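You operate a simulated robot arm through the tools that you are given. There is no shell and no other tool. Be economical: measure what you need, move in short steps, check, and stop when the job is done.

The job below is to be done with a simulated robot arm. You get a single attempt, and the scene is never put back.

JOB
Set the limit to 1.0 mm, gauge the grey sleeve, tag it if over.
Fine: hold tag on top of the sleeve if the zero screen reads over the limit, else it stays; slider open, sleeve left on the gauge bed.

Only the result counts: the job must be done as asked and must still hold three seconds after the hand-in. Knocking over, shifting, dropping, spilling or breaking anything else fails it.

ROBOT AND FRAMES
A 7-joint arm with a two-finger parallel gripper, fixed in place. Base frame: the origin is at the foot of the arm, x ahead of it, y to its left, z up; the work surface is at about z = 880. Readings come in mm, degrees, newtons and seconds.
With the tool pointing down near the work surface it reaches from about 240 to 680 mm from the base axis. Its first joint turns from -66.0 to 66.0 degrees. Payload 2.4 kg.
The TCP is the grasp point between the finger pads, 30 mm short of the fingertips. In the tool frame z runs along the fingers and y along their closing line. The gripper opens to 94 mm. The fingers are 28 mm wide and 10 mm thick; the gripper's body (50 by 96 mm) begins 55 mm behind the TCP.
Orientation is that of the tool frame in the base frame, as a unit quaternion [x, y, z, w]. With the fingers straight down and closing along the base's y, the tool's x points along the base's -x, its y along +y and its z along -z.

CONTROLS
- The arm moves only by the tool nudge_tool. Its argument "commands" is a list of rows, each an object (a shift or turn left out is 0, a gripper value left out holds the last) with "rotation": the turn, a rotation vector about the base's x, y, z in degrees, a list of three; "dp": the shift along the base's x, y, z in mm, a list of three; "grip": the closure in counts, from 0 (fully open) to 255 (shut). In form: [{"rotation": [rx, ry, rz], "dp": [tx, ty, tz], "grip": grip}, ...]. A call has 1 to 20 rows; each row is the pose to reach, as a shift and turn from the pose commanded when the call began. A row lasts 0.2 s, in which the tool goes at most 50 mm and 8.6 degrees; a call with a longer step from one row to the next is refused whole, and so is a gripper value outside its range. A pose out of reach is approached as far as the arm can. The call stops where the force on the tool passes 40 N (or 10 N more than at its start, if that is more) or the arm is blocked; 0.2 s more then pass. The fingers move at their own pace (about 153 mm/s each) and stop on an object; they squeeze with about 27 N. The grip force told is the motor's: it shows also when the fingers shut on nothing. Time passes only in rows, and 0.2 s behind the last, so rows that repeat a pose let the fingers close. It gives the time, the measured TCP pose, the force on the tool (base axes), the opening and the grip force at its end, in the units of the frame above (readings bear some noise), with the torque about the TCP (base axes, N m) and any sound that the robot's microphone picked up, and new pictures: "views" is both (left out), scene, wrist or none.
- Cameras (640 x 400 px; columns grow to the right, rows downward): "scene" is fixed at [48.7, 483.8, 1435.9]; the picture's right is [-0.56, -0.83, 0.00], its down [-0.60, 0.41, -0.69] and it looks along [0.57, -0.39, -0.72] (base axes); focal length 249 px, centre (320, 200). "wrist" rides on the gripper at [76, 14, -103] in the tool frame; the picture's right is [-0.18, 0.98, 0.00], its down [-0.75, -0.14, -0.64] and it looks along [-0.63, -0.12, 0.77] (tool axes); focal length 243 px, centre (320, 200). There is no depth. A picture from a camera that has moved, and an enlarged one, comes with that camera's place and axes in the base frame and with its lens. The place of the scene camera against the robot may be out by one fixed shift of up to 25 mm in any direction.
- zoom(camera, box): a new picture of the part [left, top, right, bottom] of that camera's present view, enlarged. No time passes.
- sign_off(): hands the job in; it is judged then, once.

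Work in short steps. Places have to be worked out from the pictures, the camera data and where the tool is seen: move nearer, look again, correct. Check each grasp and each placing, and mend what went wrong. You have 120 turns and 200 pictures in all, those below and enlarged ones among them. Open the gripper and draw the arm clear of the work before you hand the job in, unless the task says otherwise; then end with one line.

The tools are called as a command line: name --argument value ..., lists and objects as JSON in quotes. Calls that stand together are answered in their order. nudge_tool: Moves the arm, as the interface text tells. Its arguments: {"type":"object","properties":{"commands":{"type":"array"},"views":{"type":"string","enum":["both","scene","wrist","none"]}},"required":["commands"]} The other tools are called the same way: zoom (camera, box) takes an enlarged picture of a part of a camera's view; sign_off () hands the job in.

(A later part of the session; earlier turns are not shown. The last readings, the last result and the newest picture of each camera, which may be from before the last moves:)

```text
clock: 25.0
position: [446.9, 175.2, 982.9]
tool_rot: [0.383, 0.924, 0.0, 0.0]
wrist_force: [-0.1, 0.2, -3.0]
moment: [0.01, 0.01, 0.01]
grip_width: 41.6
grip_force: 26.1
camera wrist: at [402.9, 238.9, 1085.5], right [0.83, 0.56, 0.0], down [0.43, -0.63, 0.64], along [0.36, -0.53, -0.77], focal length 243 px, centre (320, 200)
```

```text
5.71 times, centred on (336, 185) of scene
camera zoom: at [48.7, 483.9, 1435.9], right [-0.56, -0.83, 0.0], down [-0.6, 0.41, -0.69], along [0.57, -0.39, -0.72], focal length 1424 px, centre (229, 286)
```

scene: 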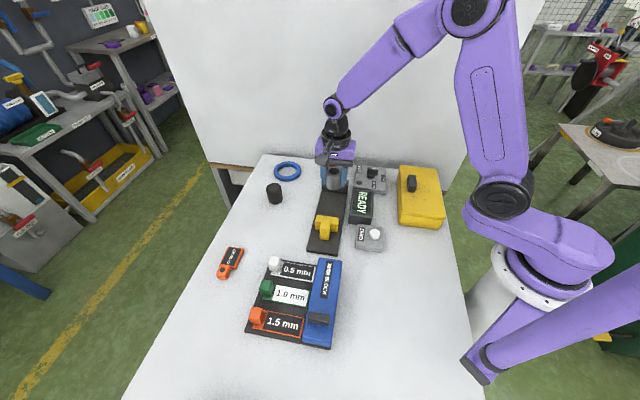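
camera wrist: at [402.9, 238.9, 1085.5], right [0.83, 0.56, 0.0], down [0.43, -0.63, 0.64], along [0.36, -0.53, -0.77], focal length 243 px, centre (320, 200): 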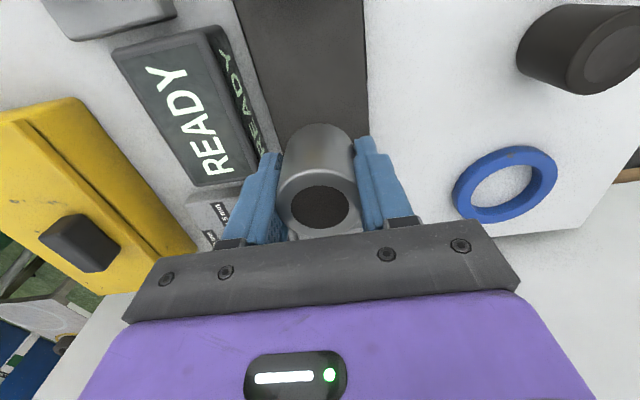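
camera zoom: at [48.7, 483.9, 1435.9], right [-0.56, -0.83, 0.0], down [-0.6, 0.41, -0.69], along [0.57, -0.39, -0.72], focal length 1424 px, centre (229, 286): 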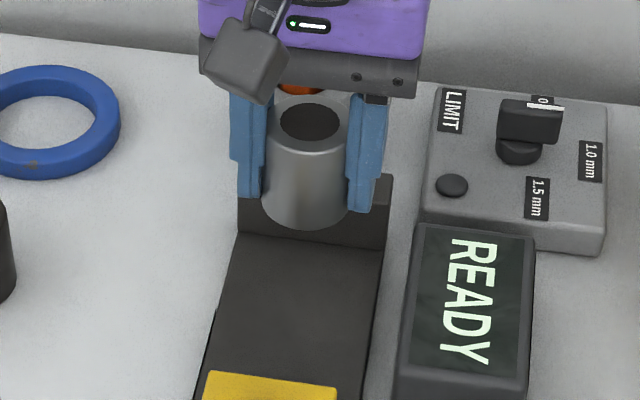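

The sleeve is centred over the bed and clear of the anvil. I'll lower it most of the way.

nudge_tool --commands '[{"dp": [0, 0, -12]}, {"dp": [0, 0, -28]}, {"dp": [0, 0, -42]}, {"dp": [0, 0, -50]}]' --views "scene"

zoom --camera "scene" --box '[290, 160, 370, 210]'

```text
clock: 26.0
position: [448.0, 174.5, 933.5]
tool_rot: [0.382, 0.924, 0.0, 0.0]
wrist_force: [0.3, 0.1, -3.0]
moment: [0.02, -0.02, 0.03]
grip_width: 42.0
grip_force: 26.7
```

scene: 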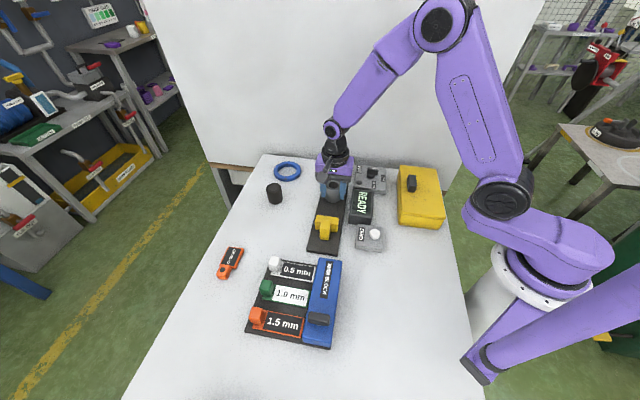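

```text
8.00 times, centred on (330, 185) of scene
camera zoom: at [48.7, 483.9, 1435.9], right [-0.56, -0.83, 0.0], down [-0.6, 0.41, -0.69], along [0.57, -0.39, -0.72], focal length 1994 px, centre (240, 320)
```

zoom: 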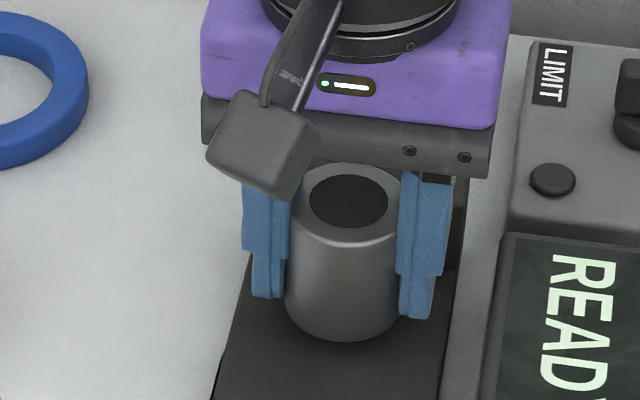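

Still about 3 N hanging. I'll step down slowly, watching for contact.

nudge_tool --commands '[{"dp": [0, 0, -4]}, {"dp": [0, 0, -7]}]' --views "none"

nudge_tool --commands '[{"dp": [0, 0, -2]}, {"dp": [0, 0, -2]}]' --views "none"

```text
clock: 26.6
position: [448.7, 173.8, 926.6]
tool_rot: [0.383, 0.924, 0.0, -0.001]
wrist_force: [1.2, 0.2, -3.2]
moment: [0.02, 0.01, 0.02]
grip_width: 41.7
grip_force: 26.8
```

```text
clock: 27.2
position: [448.3, 174.2, 924.8]
tool_rot: [0.383, 0.924, -0.001, 0.0]
wrist_force: [-0.4, 1.2, -2.1]
moment: [-0.05, 0.03, 0.01]
grip_width: 41.7
grip_force: 27.0
```

nudge_tool --commands '[{"dp": [0, 0, -1.5]}, {"dp": [0, 0, -1.5]}]' --views "none"

nudge_tool --commands '[{"dp": [0, 0, -1.5]}, {"dp": [0, 0, -1.5]}]' --views "none"

```text
clock: 27.8
position: [447.3, 173.2, 924.4]
tool_rot: [0.383, 0.924, 0.0, 0.0]
wrist_force: [-2.2, -1.6, 5.5]
moment: [-0.15, -0.01, -0.03]
grip_width: 41.7
grip_force: 26.7
```

```text
clock: 28.4
position: [447.1, 174.6, 922.4]
tool_rot: [0.383, 0.924, 0.001, 0.001]
wrist_force: [-3.4, -2.3, 23.3]
moment: [-0.2, 0.19, 0.0]
grip_width: 41.7
grip_force: 27.3
```

The sleeve has touched down on the bed. I'll ease up, open moderately and rise.

nudge_tool --commands '[{"dp": [0, 0, 2]}, {"dp": [0, 0, 2], "grip": 100}, {"dp": [0, 0, 2], "grip": 100}, {"dp": [0, 0, 30], "grip": 100}, {"dp": [0, 0, 70], "grip": 100}, {"dp": [-25, 25, 95], "grip": 100}]' --views "both"

zoom --camera "scene" --box '[290, 165, 402, 255]'

```text
clock: 29.8
position: [421.1, 199.5, 1018.5]
tool_rot: [0.383, 0.924, 0.0, 0.0]
wrist_force: [-0.3, 0.0, -0.2]
moment: [0.0, -0.02, -0.02]
grip_width: 57.3
grip_force: 0.0
camera wrist: at [377.6, 263.8, 1118.7], right [0.83, 0.56, 0.0], down [0.43, -0.63, 0.64], along [0.36, -0.53, -0.77], focal length 243 px, centre (320, 200)
```

scene: 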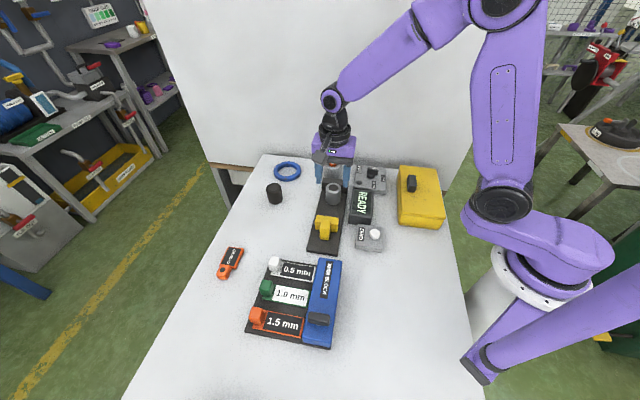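
wrist: 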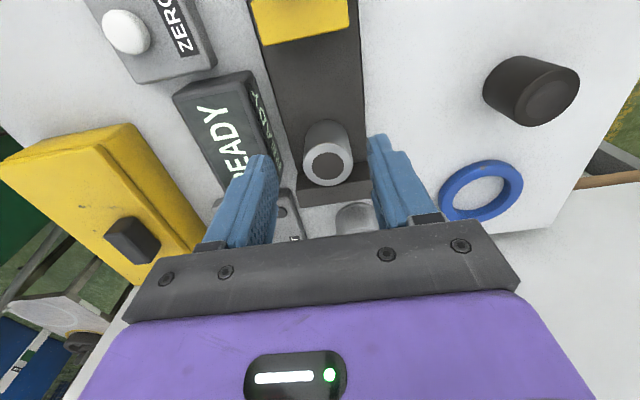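

```text
4.44 times, centred on (346, 210) of scene
camera zoom: at [48.7, 483.8, 1435.9], right [-0.56, -0.83, 0.0], down [-0.6, 0.41, -0.69], along [0.57, -0.39, -0.72], focal length 1108 px, centre (204, 156)
```

zoom: 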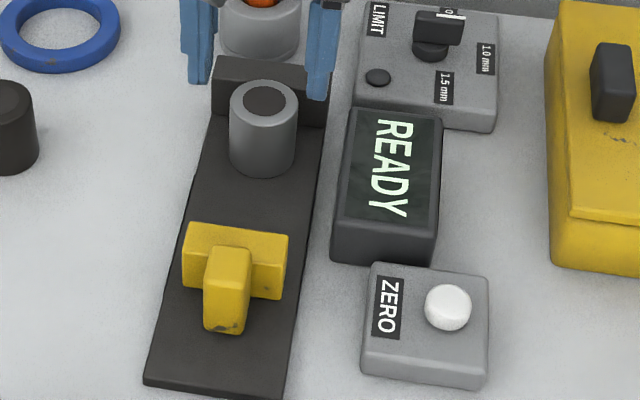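

The sleeve is standing on the bed. The slider has a handle lug on its rear side, so I'll open the fingers and move over it to look before grasping.

nudge_tool --commands '[{"dp": [-20, 20, 0], "grip": 90}, {"dp": [-45, 45, 0]}, {"dp": [-62, 62, 0]}]' --views "wrist"

zoom --camera "wrist" --box '[220, 40, 420, 165]'

```text
clock: 30.6
position: [359.6, 261.6, 1015.9]
tool_rot: [0.383, 0.924, 0.0, -0.001]
wrist_force: [0.2, -0.2, 0.1]
moment: [0.02, 0.0, 0.02]
grip_width: 60.8
grip_force: 0.0
camera wrist: at [315.2, 325.9, 1118.3], right [0.83, 0.56, 0.0], down [0.43, -0.63, 0.64], along [0.36, -0.53, -0.77], focal length 243 px, centre (320, 200)
```

wrist: 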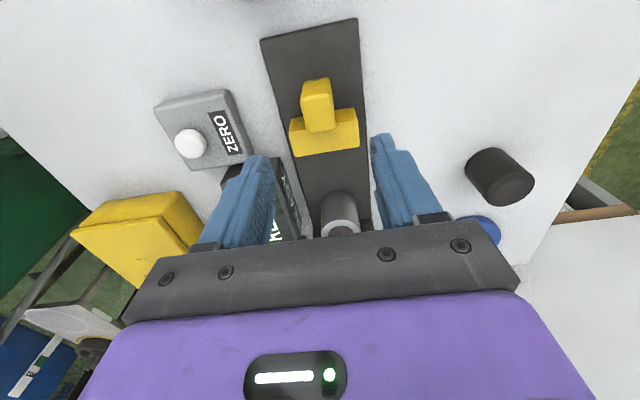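

```text
3.20 times, centred on (320, 102) of wrist
camera zoom: at [315.2, 325.9, 1118.3], right [0.83, 0.56, 0.0], down [0.43, -0.63, 0.64], along [0.36, -0.53, -0.77], focal length 776 px, centre (320, 512)
```

zoom: 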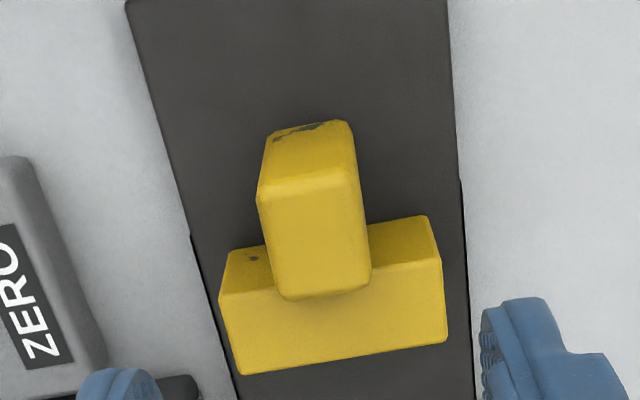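

The handle is about 26 mm wide, near (354, 265). I'll align and lower part way, straddling it, to measure its height from a second view.

nudge_tool --commands '[{"dp": [-3, 2, -20]}, {"dp": [-7, 3, -45]}]' --views "both"

zoom --camera "scene" --box '[282, 190, 370, 245]'

zoom --camera "wrist" --box '[220, 60, 420, 185]'

```text
clock: 31.2
position: [353.5, 264.2, 971.0]
tool_rot: [0.383, 0.924, 0.0, 0.0]
wrist_force: [-0.3, 0.5, 0.2]
moment: [0.01, 0.0, 0.02]
grip_width: 60.7
grip_force: 0.0
camera wrist: at [308.7, 328.2, 1072.7], right [0.83, 0.56, 0.0], down [0.43, -0.63, 0.64], along [0.36, -0.53, -0.77], focal length 243 px, centre (320, 200)
```

scene: 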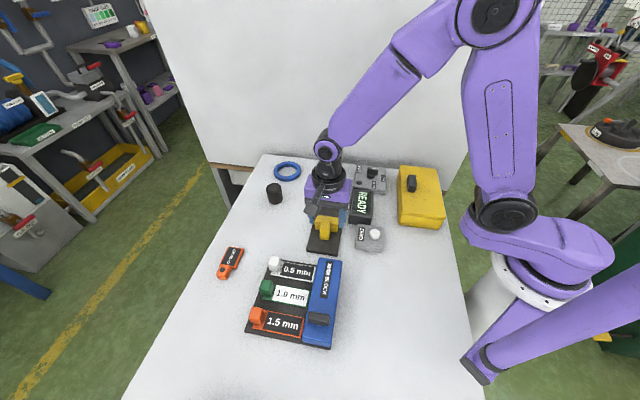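
wrist: 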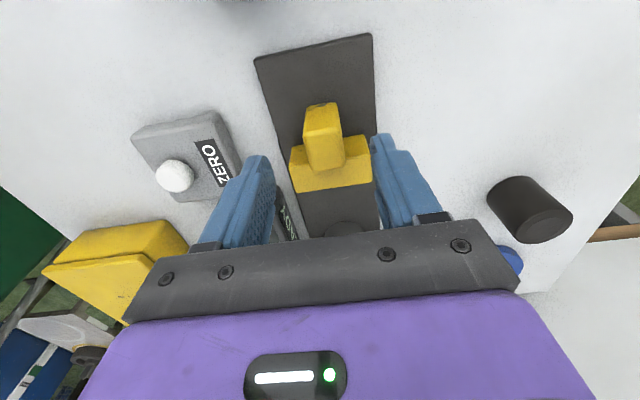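

```text
7.27 times, centred on (326, 218) of scene
camera zoom: at [48.7, 483.8, 1435.9], right [-0.56, -0.83, 0.0], down [-0.6, 0.41, -0.69], along [0.57, -0.39, -0.72], focal length 1813 px, centre (276, 73)
```

zoom: 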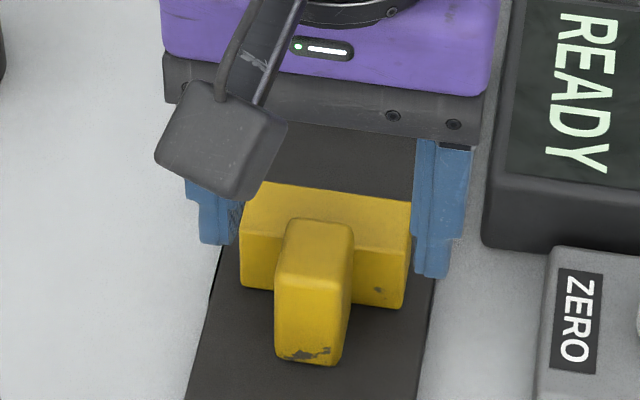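

```text
3.20 times, centred on (320, 122) of wrist
camera zoom: at [308.7, 328.2, 1072.7], right [0.83, 0.56, 0.0], down [0.43, -0.63, 0.64], along [0.36, -0.53, -0.77], focal length 776 px, centre (320, 448)
```

zoom: 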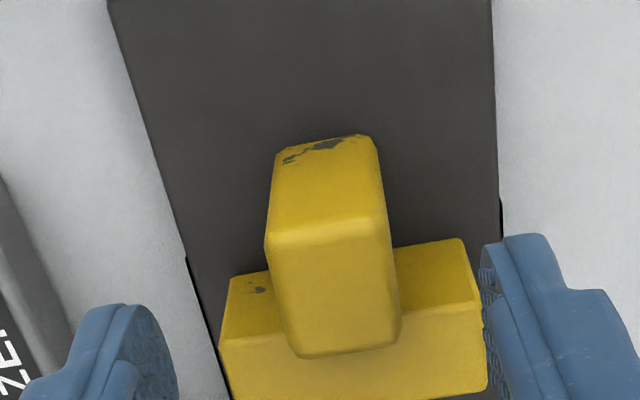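

The handle top is near (353, 269, 936). I'll shift back and sideways a little, lower beside the handle, and close on it.

nudge_tool --commands '[{"dp": [-4.5, 9, 0]}, {"dp": [-4.5, 9, -20]}, {"dp": [-4.5, 9, -34]}]' --views "both"

zoom --camera "scene" --box '[282, 190, 370, 245]'

```text
clock: 32.0
position: [348.8, 274.8, 938.2]
tool_rot: [0.383, 0.924, 0.0, 0.0]
wrist_force: [0.5, 0.5, -0.5]
moment: [0.02, -0.04, 0.0]
grip_width: 60.9
grip_force: 0.1
camera wrist: at [304.0, 337.7, 1039.3], right [0.83, 0.56, 0.0], down [0.43, -0.63, 0.64], along [0.36, -0.53, -0.77], focal length 243 px, centre (320, 200)
```

scene: 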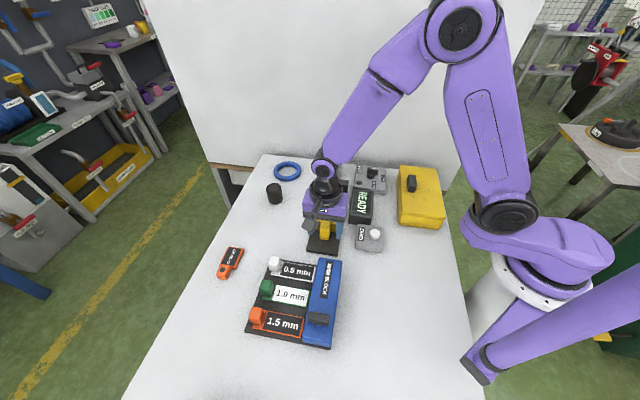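
wrist: 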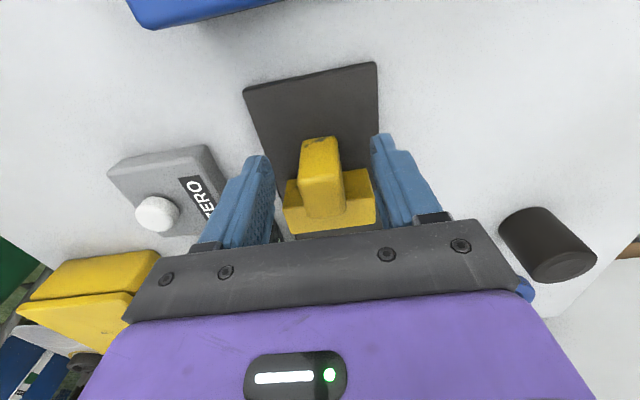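

```text
7.27 times, centred on (326, 218) of scene
camera zoom: at [48.7, 483.8, 1435.9], right [-0.56, -0.83, 0.0], down [-0.6, 0.41, -0.69], along [0.57, -0.39, -0.72], focal length 1813 px, centre (276, 73)
```

zoom: 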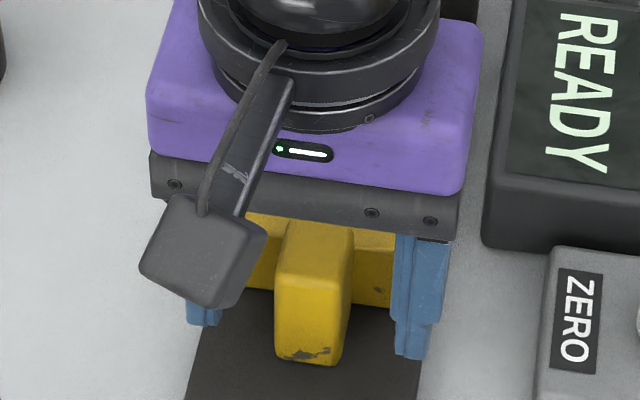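

The fingers straddle the handle. I'll close on it.

nudge_tool --commands '[{"grip": 200}, {"grip": 255}, {"grip": 255}]' --views "wrist"

```text
clock: 32.8
position: [348.1, 273.7, 937.3]
tool_rot: [0.383, 0.924, 0.0, 0.0]
wrist_force: [3.5, 3.0, -9.2]
moment: [0.08, 0.05, 0.1]
grip_width: 27.7
grip_force: 44.9
camera wrist: at [304.2, 337.8, 1039.3], right [0.82, 0.57, 0.0], down [0.43, -0.63, 0.64], along [0.36, -0.53, -0.77], focal length 243 px, centre (320, 200)
```

wrist: 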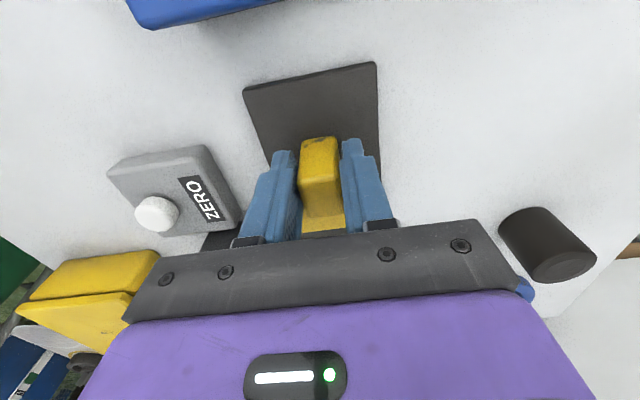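

Gripped at 27.7 mm. I'll slide it along the bed toward the sleeve, first 55 mm.

nudge_tool --commands '[{"dp": [4, -4, 0]}, {"dp": [9, -9, 0]}, {"dp": [15, -15, 0]}, {"dp": [21, -21, 0]}, {"dp": [27, -27, 0]}, {"dp": [33, -33, 0]}, {"dp": [39, -39, 0]}]' --views "scene"

zoom --camera "scene" --box '[290, 155, 402, 245]'

```text
clock: 34.4
position: [387.7, 234.7, 937.9]
tool_rot: [0.382, 0.924, 0.0, 0.0]
wrist_force: [5.0, 5.7, -16.2]
moment: [0.31, 0.23, 0.11]
grip_width: 28.0
grip_force: 45.6
```

scene: 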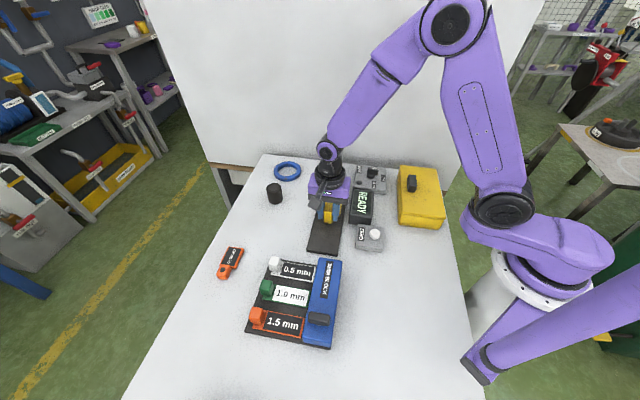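

```text
4.44 times, centred on (346, 200) of scene
camera zoom: at [49.0, 484.1, 1435.8], right [-0.56, -0.83, 0.0], down [-0.6, 0.41, -0.69], along [0.57, -0.39, -0.72], focal length 1108 px, centre (204, 200)
```

zoom: 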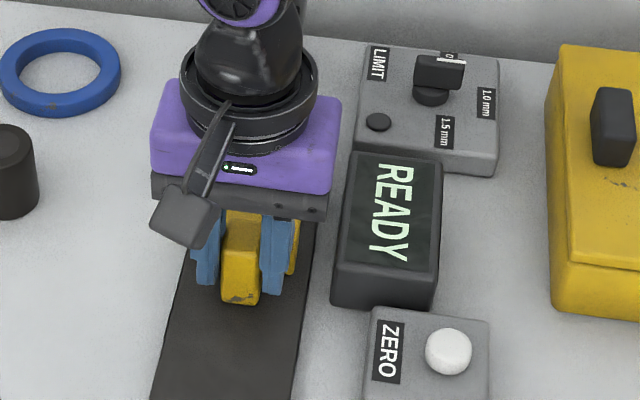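

The slider moves smoothly. I'll carry on in smaller steps to the sleeve and anvil.

nudge_tool --commands '[{"dp": [3, -3, 0]}, {"dp": [6, -6, 0]}, {"dp": [9, -9, 0]}, {"dp": [12, -12, 0]}, {"dp": [14, -14, 0]}, {"dp": [16, -16, 0]}]' --views "none"

nudge_tool --commands '[{"dp": [2, -2, 0]}, {"dp": [3, -3, 0]}, {"dp": [4, -4, 0]}]' --views "both"

```text
clock: 35.8
position: [403.6, 218.8, 937.7]
tool_rot: [0.383, 0.924, 0.0, 0.001]
wrist_force: [3.3, 6.2, -14.3]
moment: [0.2, 0.2, 0.12]
grip_width: 27.7
grip_force: 44.6
```

```text
clock: 36.6
position: [407.3, 214.7, 937.5]
tool_rot: [0.381, 0.925, 0.0, -0.001]
wrist_force: [-13.2, 17.9, -4.7]
moment: [-0.48, -0.53, -0.02]
grip_width: 27.7
grip_force: 44.9
camera wrist: at [361.7, 280.3, 1039.5], right [0.82, 0.57, 0.0], down [0.44, -0.63, 0.64], along [0.36, -0.53, -0.77], focal length 243 px, centre (320, 200)
```

scene: 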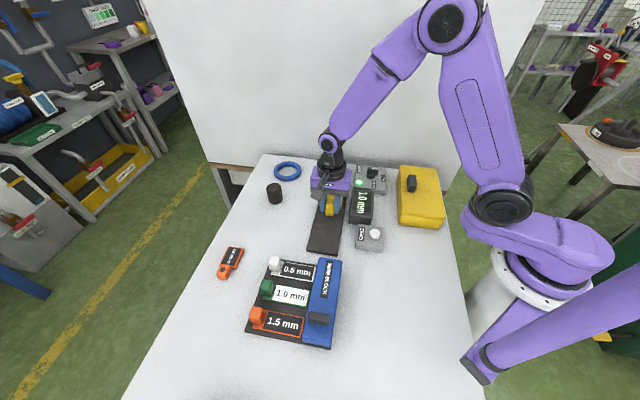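
wrist: 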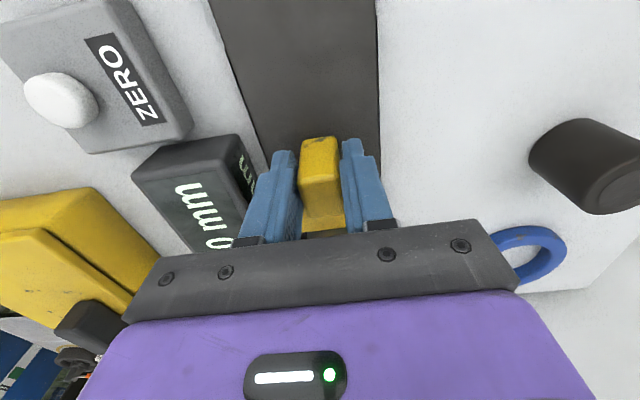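

The screen changed and the push force is up at about 22 N. I'll read the screen.

zoom --camera "scene" --box '[340, 150, 404, 230]'

zoom --camera "scene" --box '[345, 185, 377, 230]'

zoom --camera "scene" --box '[290, 150, 402, 240]'

```text
5.00 times, centred on (372, 190) of scene
camera zoom: at [48.4, 484.3, 1435.7], right [-0.56, -0.83, 0.0], down [-0.6, 0.41, -0.69], along [0.57, -0.39, -0.72], focal length 1246 px, centre (60, 250)
```

zoom: 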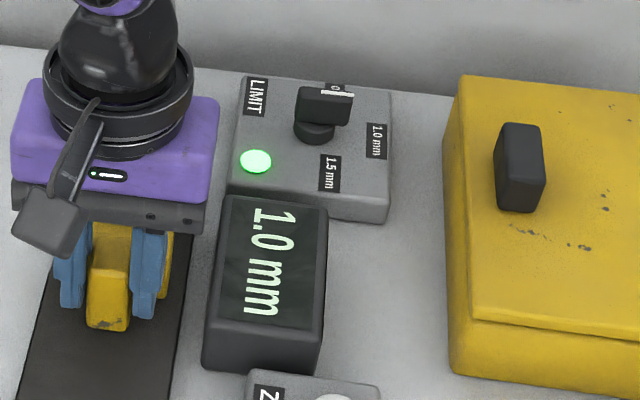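

```text
8.89 times, centred on (361, 208) of scene
camera zoom: at [48.4, 484.3, 1435.7], right [-0.56, -0.83, 0.0], down [-0.6, 0.41, -0.69], along [0.57, -0.39, -0.72], focal length 2216 px, centre (-44, 133)
```

zoom: 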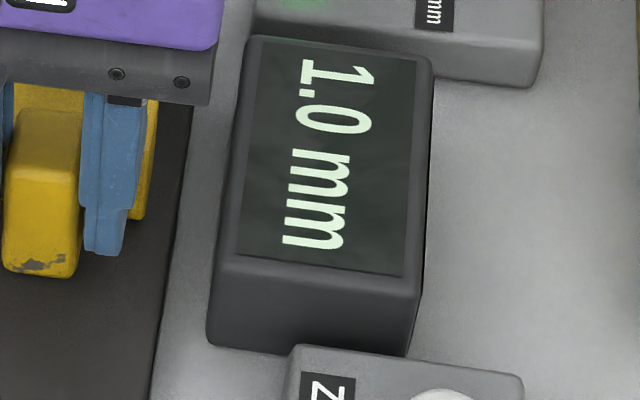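

```text
4.44 times, centred on (346, 195) of scene
camera zoom: at [48.4, 484.3, 1435.7], right [-0.56, -0.83, 0.0], down [-0.6, 0.41, -0.69], along [0.57, -0.39, -0.72], focal length 1108 px, centre (204, 222)
```

zoom: 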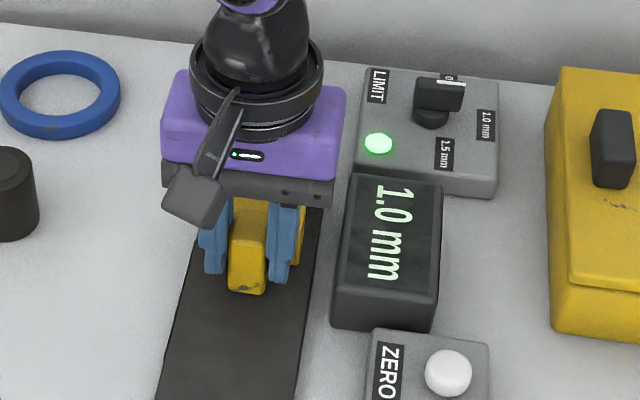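

The screen shows "1.0 mm" with the limit plate's lamp green. I'll hold a moment, then press a little more, to see whether this is the settled reading.

nudge_tool --commands '[{"dp": [0, 0, 0]}, {"dp": [0, 0, 0]}, {"dp": [0, 0, 0]}, {"dp": [0, 0, 0]}, {"dp": [0, 0, 0]}]' --views "scene"

nudge_tool --commands '[{"dp": [0.7, -0.7, 0]}, {"dp": [0.7, -0.7, 0]}, {"dp": [0.7, -0.7, 0]}]' --views "scene"

zoom --camera "scene" --box '[320, 160, 392, 220]'

```text
clock: 37.8
position: [406.5, 215.3, 938.5]
tool_rot: [0.382, 0.924, -0.001, -0.001]
wrist_force: [-20.9, 23.5, 0.9]
moment: [-0.1, -0.04, 0.06]
grip_width: 28.1
grip_force: 45.2
```

scene: 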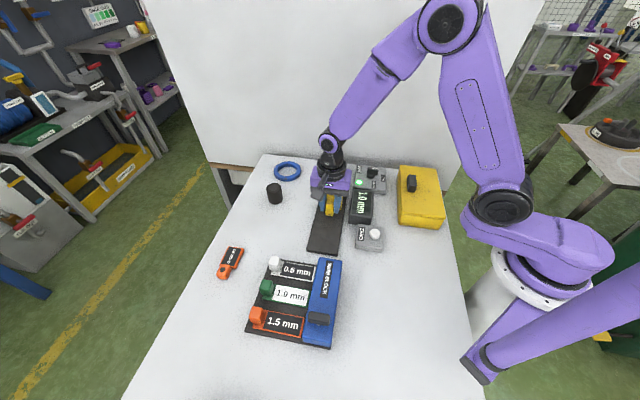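

```text
clock: 38.6
position: [406.5, 214.8, 937.7]
tool_rot: [0.381, 0.924, -0.001, 0.0]
wrist_force: [-22.5, 22.5, -0.5]
moment: [-0.37, -0.41, -0.06]
grip_width: 27.8
grip_force: 45.1
```

scene: 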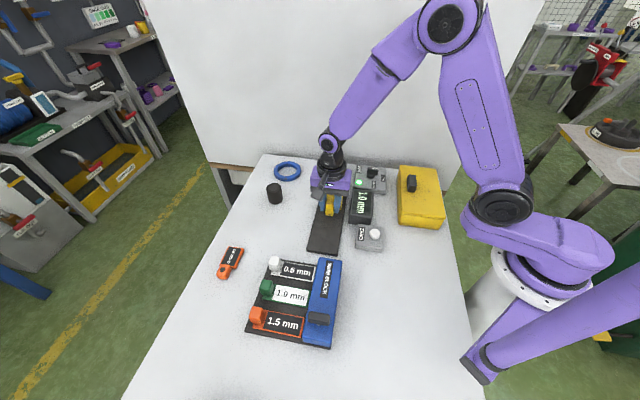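

```text
6.67 times, centred on (356, 190) of scene
camera zoom: at [48.1, 484.4, 1435.7], right [-0.56, -0.83, 0.0], down [-0.6, 0.41, -0.69], along [0.57, -0.39, -0.72], focal length 1662 px, centre (80, 267)
```

zoom: 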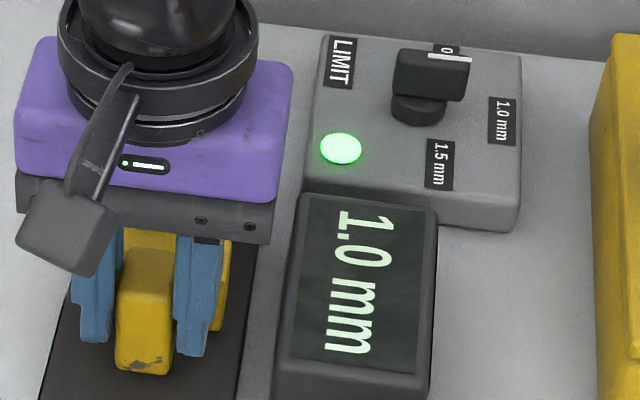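

The slider is at a hard stop (about 32 N) and the reading is steady at 1.0 mm with a green lamp. Equality with the limit, plus an unpressed ZERO button, means the gauge's zero should be checked. I'll reopen the slider and watch the screen.

nudge_tool --commands '[{"dp": [-3, 3, 0]}, {"dp": [-9, 9, 0]}, {"dp": [-16, 16, 0]}, {"dp": [-23, 23, 0]}, {"dp": [-30, 30, 0]}, {"dp": [-37, 37, 0]}, {"dp": [-44, 44, 0]}, {"dp": [-51, 51, 0]}, {"dp": [-58, 58, 0]}, {"dp": [-60.5, 60.5, 0]}]' --views "both"

zoom --camera "scene" --box '[290, 155, 402, 245]'

```text
clock: 40.8
position: [348.8, 273.0, 939.2]
tool_rot: [0.383, 0.924, 0.0, 0.0]
wrist_force: [5.8, -6.4, -16.5]
moment: [0.33, 0.46, 0.11]
grip_width: 27.9
grip_force: 45.1
camera wrist: at [304.7, 337.6, 1039.7], right [0.83, 0.56, 0.0], down [0.43, -0.63, 0.64], along [0.36, -0.53, -0.77], focal length 243 px, centre (320, 200)
```

scene: 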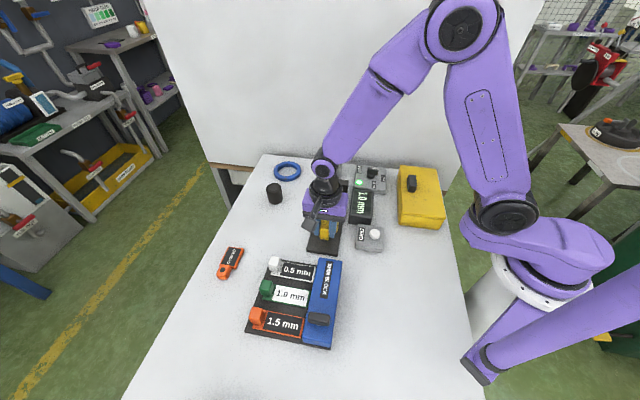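
wrist: 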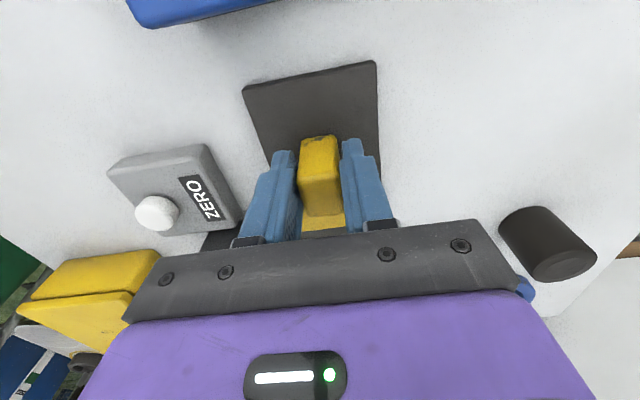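

```text
4.44 times, centred on (346, 200) of scene
camera zoom: at [49.1, 483.8, 1435.9], right [-0.56, -0.83, 0.0], down [-0.6, 0.41, -0.69], along [0.57, -0.39, -0.72], focal length 1108 px, centre (204, 200)
```

zoom: 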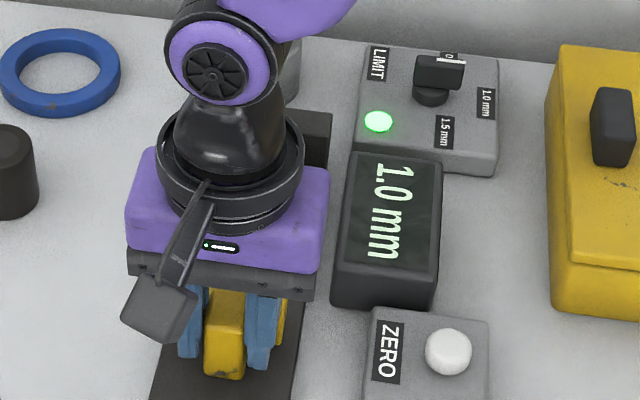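

The reading is latched. To check the zero properly, I'll take the sleeve off and see what the gauge reads when closed empty. First I'll release the handle and rise.

nudge_tool --commands '[{"dp": [-1, 1, 0], "grip": 90}, {"dp": [-1, 1, 0], "grip": 90}, {"dp": [-1, 1, 35]}, {"dp": [-1, 1, 75]}, {"dp": [25, -25, 75]}, {"dp": [55, -55, 75]}, {"dp": [82, -82, 75]}]' --views "both"

zoom --camera "scene" --box '[290, 155, 402, 245]'

```text
clock: 42.4
position: [431.2, 191.9, 1014.4]
tool_rot: [0.383, 0.924, 0.0, 0.0]
wrist_force: [0.8, 0.3, 0.4]
moment: [0.04, -0.03, 0.02]
grip_width: 60.6
grip_force: 0.0
camera wrist: at [386.2, 255.6, 1115.5], right [0.82, 0.57, 0.0], down [0.43, -0.63, 0.64], along [0.36, -0.53, -0.77], focal length 243 px, centre (320, 200)
```

scene: 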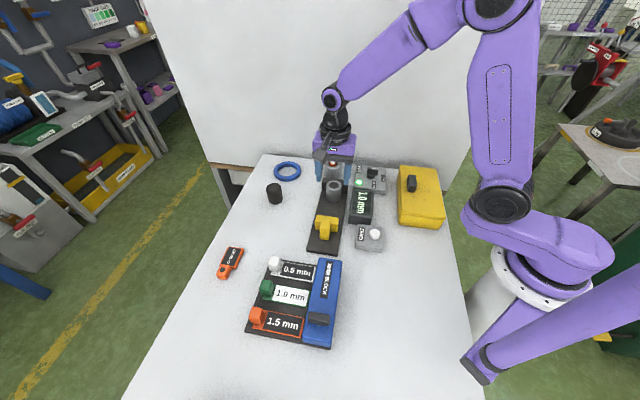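
wrist: 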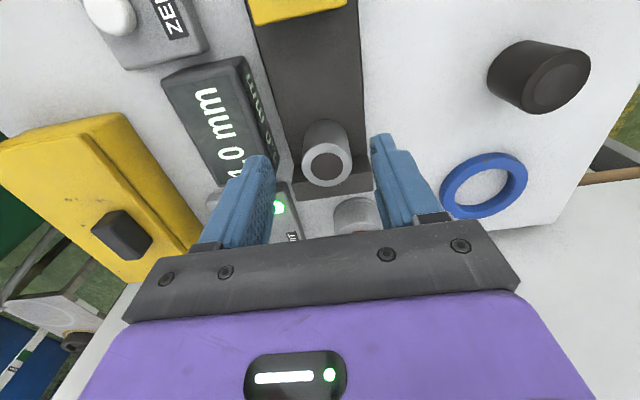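

```text
4.44 times, centred on (346, 200) of scene
camera zoom: at [48.7, 483.8, 1435.9], right [-0.56, -0.83, 0.0], down [-0.6, 0.41, -0.69], along [0.57, -0.39, -0.72], focal length 1108 px, centre (204, 200)
```

zoom: 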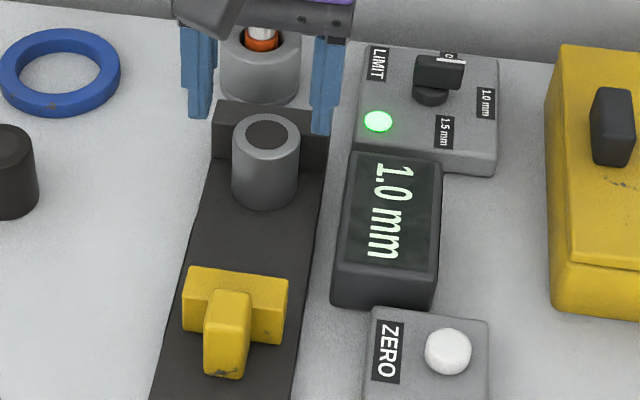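

The sleeve now rests against the anvil near (455, 165). I'll grasp it deeply and lift it gently.

nudge_tool --commands '[{"dp": [24, -26.5, 0]}, {"dp": [24, -26.5, -45]}, {"dp": [24, -26.5, -80]}, {"dp": [24, -26.5, -91]}, {"dp": [24, -26.5, -91], "grip": 255}, {"dp": [24, -26.5, -91], "grip": 255}, {"dp": [24, -26.5, -91], "grip": 255}]' --views "none"

nudge_tool --commands '[{"dp": [-1, 1, 2]}, {"dp": [-2, 2, 5]}, {"dp": [-3, 3, 10]}, {"dp": [-4, 4, 18]}, {"dp": [-4, 4, 30]}, {"dp": [-4, 4, 45]}, {"dp": [-4, 4, 55]}]' --views "both"

```text
clock: 44.0
position: [452.8, 166.5, 922.4]
tool_rot: [0.382, 0.924, 0.0, 0.0]
wrist_force: [-3.9, 5.0, 0.5]
moment: [0.03, -0.04, -0.03]
grip_width: 41.6
grip_force: 27.1
```

```text
clock: 45.6
position: [449.1, 170.2, 976.6]
tool_rot: [0.382, 0.924, 0.0, 0.0]
wrist_force: [0.1, -0.2, -3.2]
moment: [0.0, -0.01, 0.02]
grip_width: 41.6
grip_force: 26.7
camera wrist: at [405.8, 233.8, 1079.0], right [0.83, 0.56, 0.0], down [0.43, -0.63, 0.64], along [0.36, -0.53, -0.77], focal length 243 px, centre (320, 200)
```

scene: 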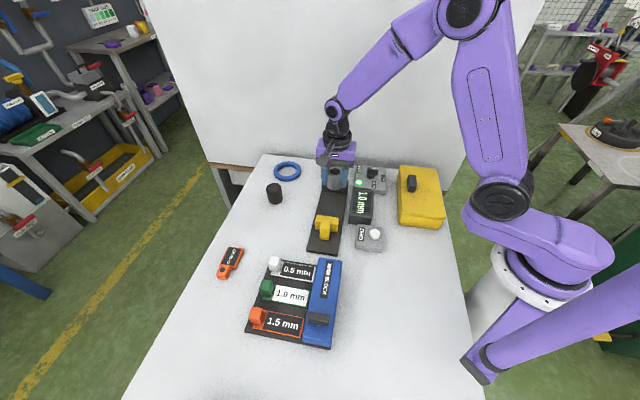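
wrist: 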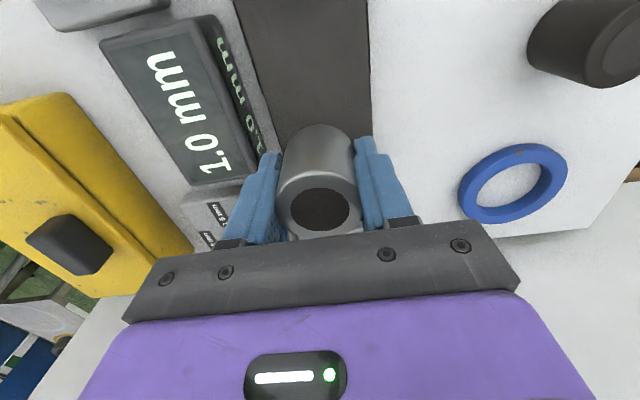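

Held. I'll set it down on the bare table near (465, 300), clear of the bed.

nudge_tool --commands '[{"dp": [1, 8, 0]}, {"dp": [4, 28, 0]}, {"dp": [7, 52, 0]}, {"dp": [10, 76, 0]}, {"dp": [13, 100, 0]}, {"dp": [15, 120, 0]}, {"dp": [16, 130, 0]}, {"dp": [16, 130, -15]}, {"dp": [16, 130, -35]}, {"dp": [16, 130, -52]}, {"dp": [16, 130, -60]}]' --views "none"

nudge_tool --commands '[{"dp": [0, 0, -2]}, {"dp": [0, 0, -4]}]' --views "none"

```text
clock: 48.0
position: [465.7, 299.8, 916.7]
tool_rot: [0.383, 0.924, -0.001, 0.0]
wrist_force: [0.2, -1.0, -2.3]
moment: [0.0, -0.01, 0.04]
grip_width: 41.9
grip_force: 27.0
```

```text
clock: 48.6
position: [465.7, 298.9, 912.0]
tool_rot: [0.383, 0.924, 0.0, 0.0]
wrist_force: [-0.1, 0.3, -3.0]
moment: [0.0, 0.0, 0.03]
grip_width: 41.7
grip_force: 26.8
```

nudge_tool --commands '[{"dp": [0, 0, -1]}, {"dp": [0, 0, -2]}]' --views "wrist"

```text
clock: 49.2
position: [465.9, 299.9, 910.9]
tool_rot: [0.382, 0.924, 0.0, 0.0]
wrist_force: [-4.7, -3.0, 15.0]
moment: [-0.17, 0.21, 0.01]
grip_width: 41.5
grip_force: 26.8
camera wrist: at [421.4, 363.5, 1013.7], right [0.83, 0.56, 0.0], down [0.43, -0.63, 0.64], along [0.36, -0.53, -0.77], focal length 243 px, centre (320, 200)
```

wrist: 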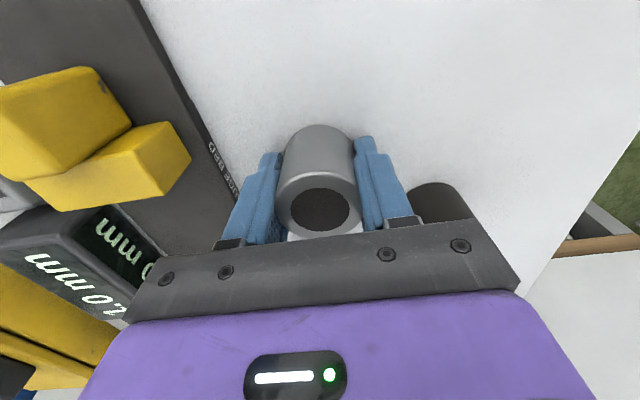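

It's on the table. I'll release, rise, and go back over the slider handle.

nudge_tool --commands '[{"dp": [0, 0, 1]}, {"dp": [0, 0, 1], "grip": 90}, {"dp": [0, 0, 1], "grip": 90}, {"dp": [0, 0, 40]}, {"dp": [0, 0, 85]}, {"dp": [-40, -9, 95]}, {"dp": [-80, -18, 95]}, {"dp": [-118, -26, 85]}, {"dp": [-118, -26, 55]}, {"dp": [-118, -26, 27]}]' --views "both"

```text
clock: 51.4
position: [347.7, 274.3, 938.5]
tool_rot: [0.382, 0.924, -0.001, 0.0]
wrist_force: [0.6, -0.1, -1.4]
moment: [-0.01, 0.0, -0.02]
grip_width: 60.5
grip_force: 0.0
camera wrist: at [302.2, 338.4, 1039.6], right [0.83, 0.56, 0.0], down [0.43, -0.63, 0.64], along [0.36, -0.53, -0.77], focal length 243 px, centre (320, 200)
```

scene: 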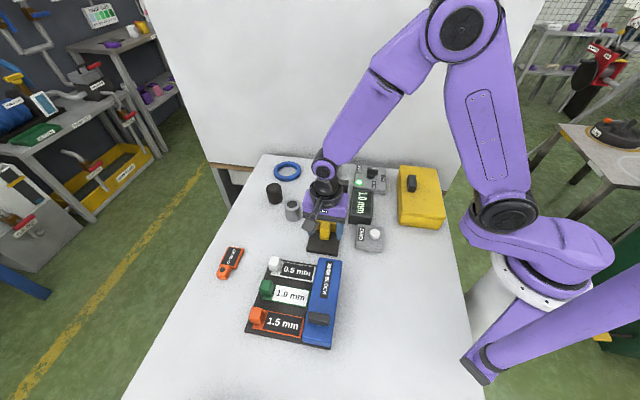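
wrist: 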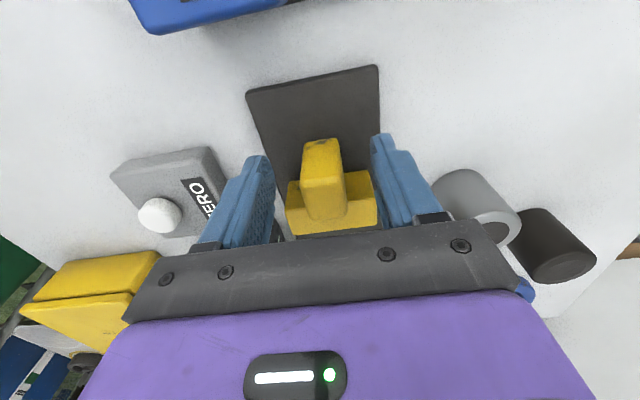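

I'll grip the handle and close the slider on the empty bed, past the earlier stop position.

nudge_tool --commands '[{"grip": 255}, {"grip": 255}, {"dp": [3, -3, 0]}, {"dp": [10, -10, 0]}, {"dp": [18, -18, 0]}, {"dp": [26, -26, 0]}, {"dp": [34, -34, 0]}, {"dp": [42, -42, 0]}, {"dp": [50, -50, 0]}, {"dp": [58, -58, 0]}, {"dp": [62, -62, 0]}]' --views "scene"

zoom --camera "scene" --box '[290, 155, 402, 245]'

```text
clock: 53.8
position: [410.2, 211.5, 937.7]
tool_rot: [0.383, 0.924, 0.0, 0.0]
wrist_force: [9.0, 10.3, -9.5]
moment: [0.34, 0.39, 0.16]
grip_width: 28.0
grip_force: 44.6
```

scene: 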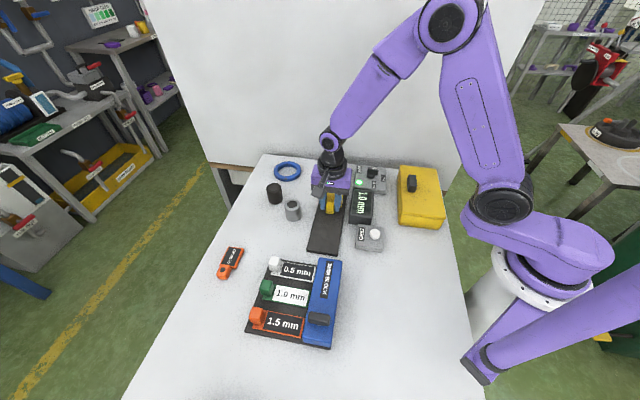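

```text
4.44 times, centred on (346, 200) of scene
camera zoom: at [49.1, 484.2, 1435.8], right [-0.56, -0.83, 0.0], down [-0.6, 0.41, -0.69], along [0.57, -0.39, -0.72], focal length 1108 px, centre (204, 200)
```

zoom: 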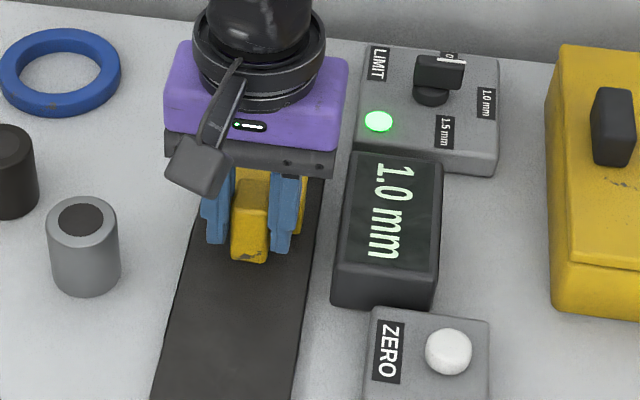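

No stop here without the sleeve, and the old reading is still latched. I'll keep going, with a slight lateral relief, until the slider meets the anvil.

nudge_tool --commands '[{"dp": [4.5, -3.5, 0]}, {"dp": [8.5, -7.5, 0]}, {"dp": [12.5, -11.5, 0]}, {"dp": [16.5, -15.5, 0]}, {"dp": [20.5, -19.5, 0]}, {"dp": [23.5, -22.5, 0]}, {"dp": [25.5, -24.5, 0]}, {"dp": [27.5, -26.5, 0]}, {"dp": [29, -28, 0]}, {"dp": [30.5, -29.5, 0]}]' --views "scene"

zoom --camera "scene" --box '[290, 155, 402, 245]'

```text
clock: 54.9
position: [420.5, 202.5, 938.4]
tool_rot: [0.378, 0.926, -0.002, -0.005]
wrist_force: [-5.9, 4.8, 5.7]
moment: [-0.06, -0.09, -0.03]
grip_width: 27.9
grip_force: 45.0
stopped in row 5: the force on the tool passed its limit at 46 N (the readings are from after the stop); the commanded pose is now the measured one
```

scene: 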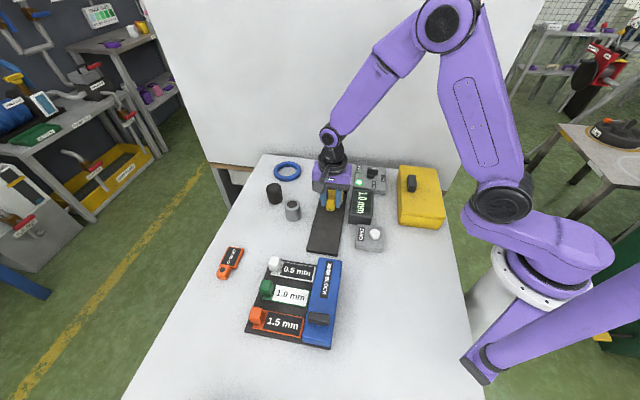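

```text
4.44 times, centred on (346, 200) of scene
camera zoom: at [48.5, 483.9, 1435.9], right [-0.56, -0.83, 0.0], down [-0.6, 0.41, -0.69], along [0.57, -0.39, -0.72], focal length 1108 px, centre (204, 200)
```

zoom: 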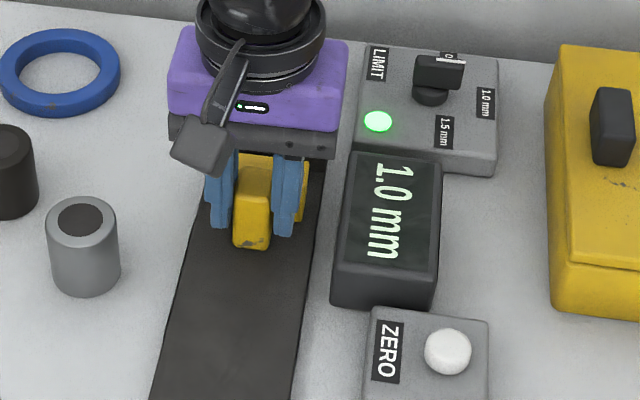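

The slider hit its own end stop short of the anvil (46 N) and the reading didn't change, so closing it empty gives nothing. I'll reopen it fully, then press ZERO with the bed empty.

nudge_tool --commands '[{"dp": [-3, 3, 0]}, {"dp": [-10, 10, 0]}, {"dp": [-18, 18, 0]}, {"dp": [-26, 26, 0]}, {"dp": [-34, 34, 0]}, {"dp": [-42, 42, 0]}, {"dp": [-50, 50, 0]}, {"dp": [-58, 58, 0]}, {"dp": [-66, 66, 0]}, {"dp": [-70, 70, 0]}, {"dp": [-72.5, 72, 0]}]' --views "none"

nudge_tool --commands '[{"dp": [0, 0, 0], "grip": 90}, {"dp": [0, 0, 0], "grip": 90}, {"dp": [0, 0, 35]}, {"dp": [0, 0, 75]}, {"dp": [0, -30, 85], "grip": 255}, {"dp": [-10, -60, 85], "grip": 255}, {"dp": [-20, -80, 85], "grip": 255}]' --views "both"

```text
clock: 57.2
position: [350.1, 272.7, 938.0]
tool_rot: [0.379, 0.926, -0.001, -0.003]
wrist_force: [8.6, 1.0, 9.0]
moment: [0.19, 0.3, 0.11]
grip_width: 27.8
grip_force: 45.2
```

```text
clock: 58.9
position: [329.9, 192.6, 1022.4]
tool_rot: [0.379, 0.925, -0.002, -0.003]
wrist_force: [-0.3, -0.9, 0.6]
moment: [-0.01, 0.0, -0.01]
grip_width: 0.0
grip_force: 27.0
camera wrist: at [285.6, 255.9, 1124.8], right [0.82, 0.57, -0.01], down [0.44, -0.63, 0.64], along [0.36, -0.53, -0.77], focal length 243 px, centre (320, 200)
```

scene: 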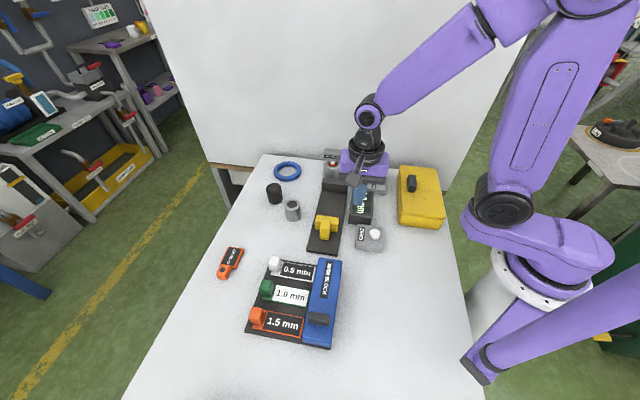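
wrist: 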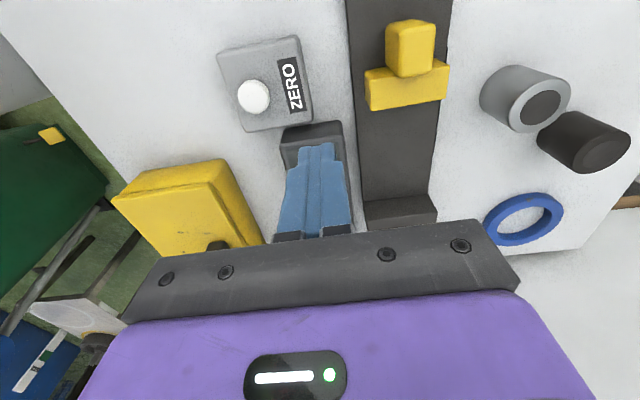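

The button is near (273, 171). I'll move over it and refine from a lower view.

nudge_tool --commands '[{"dp": [-28, -10, -10]}, {"dp": [-56, -20, -35]}]' --views "both"

zoom --camera "scene" --box '[330, 195, 410, 255]'

```text
clock: 59.5
position: [276.8, 177.7, 990.5]
tool_rot: [0.372, 0.928, -0.001, -0.004]
wrist_force: [1.3, -4.4, 0.0]
moment: [0.35, 0.2, -0.02]
grip_width: 0.3
grip_force: 26.8
out of reach, approached as far as the arm can: row 2
camera wrist: at [232.2, 240.5, 1092.7], right [0.81, 0.58, -0.01], down [0.45, -0.62, 0.64], along [0.37, -0.52, -0.77], focal length 243 px, centre (320, 200)
```

scene: 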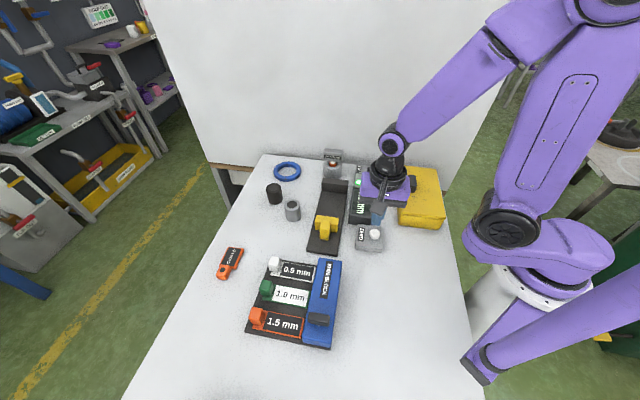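
wrist: 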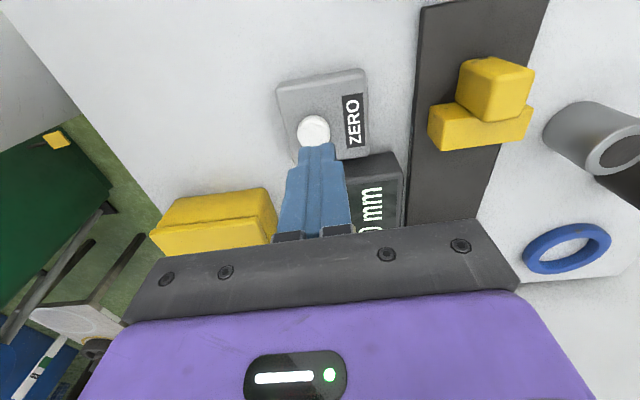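

```text
6.67 times, centred on (370, 225) of scene
camera zoom: at [49.1, 483.3, 1436.0], right [-0.56, -0.83, 0.0], down [-0.6, 0.41, -0.69], along [0.57, -0.39, -0.72], focal length 1662 px, centre (-13, 33)
```

zoom: 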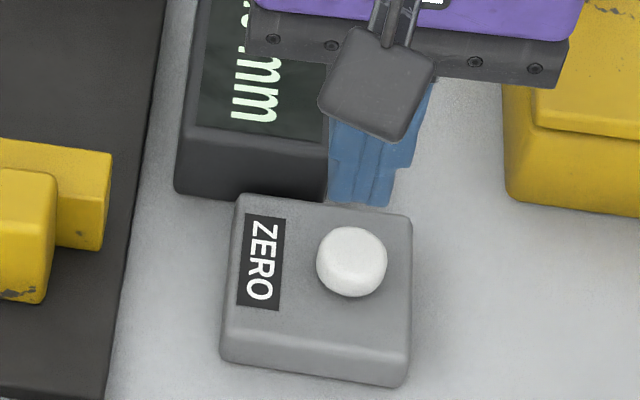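

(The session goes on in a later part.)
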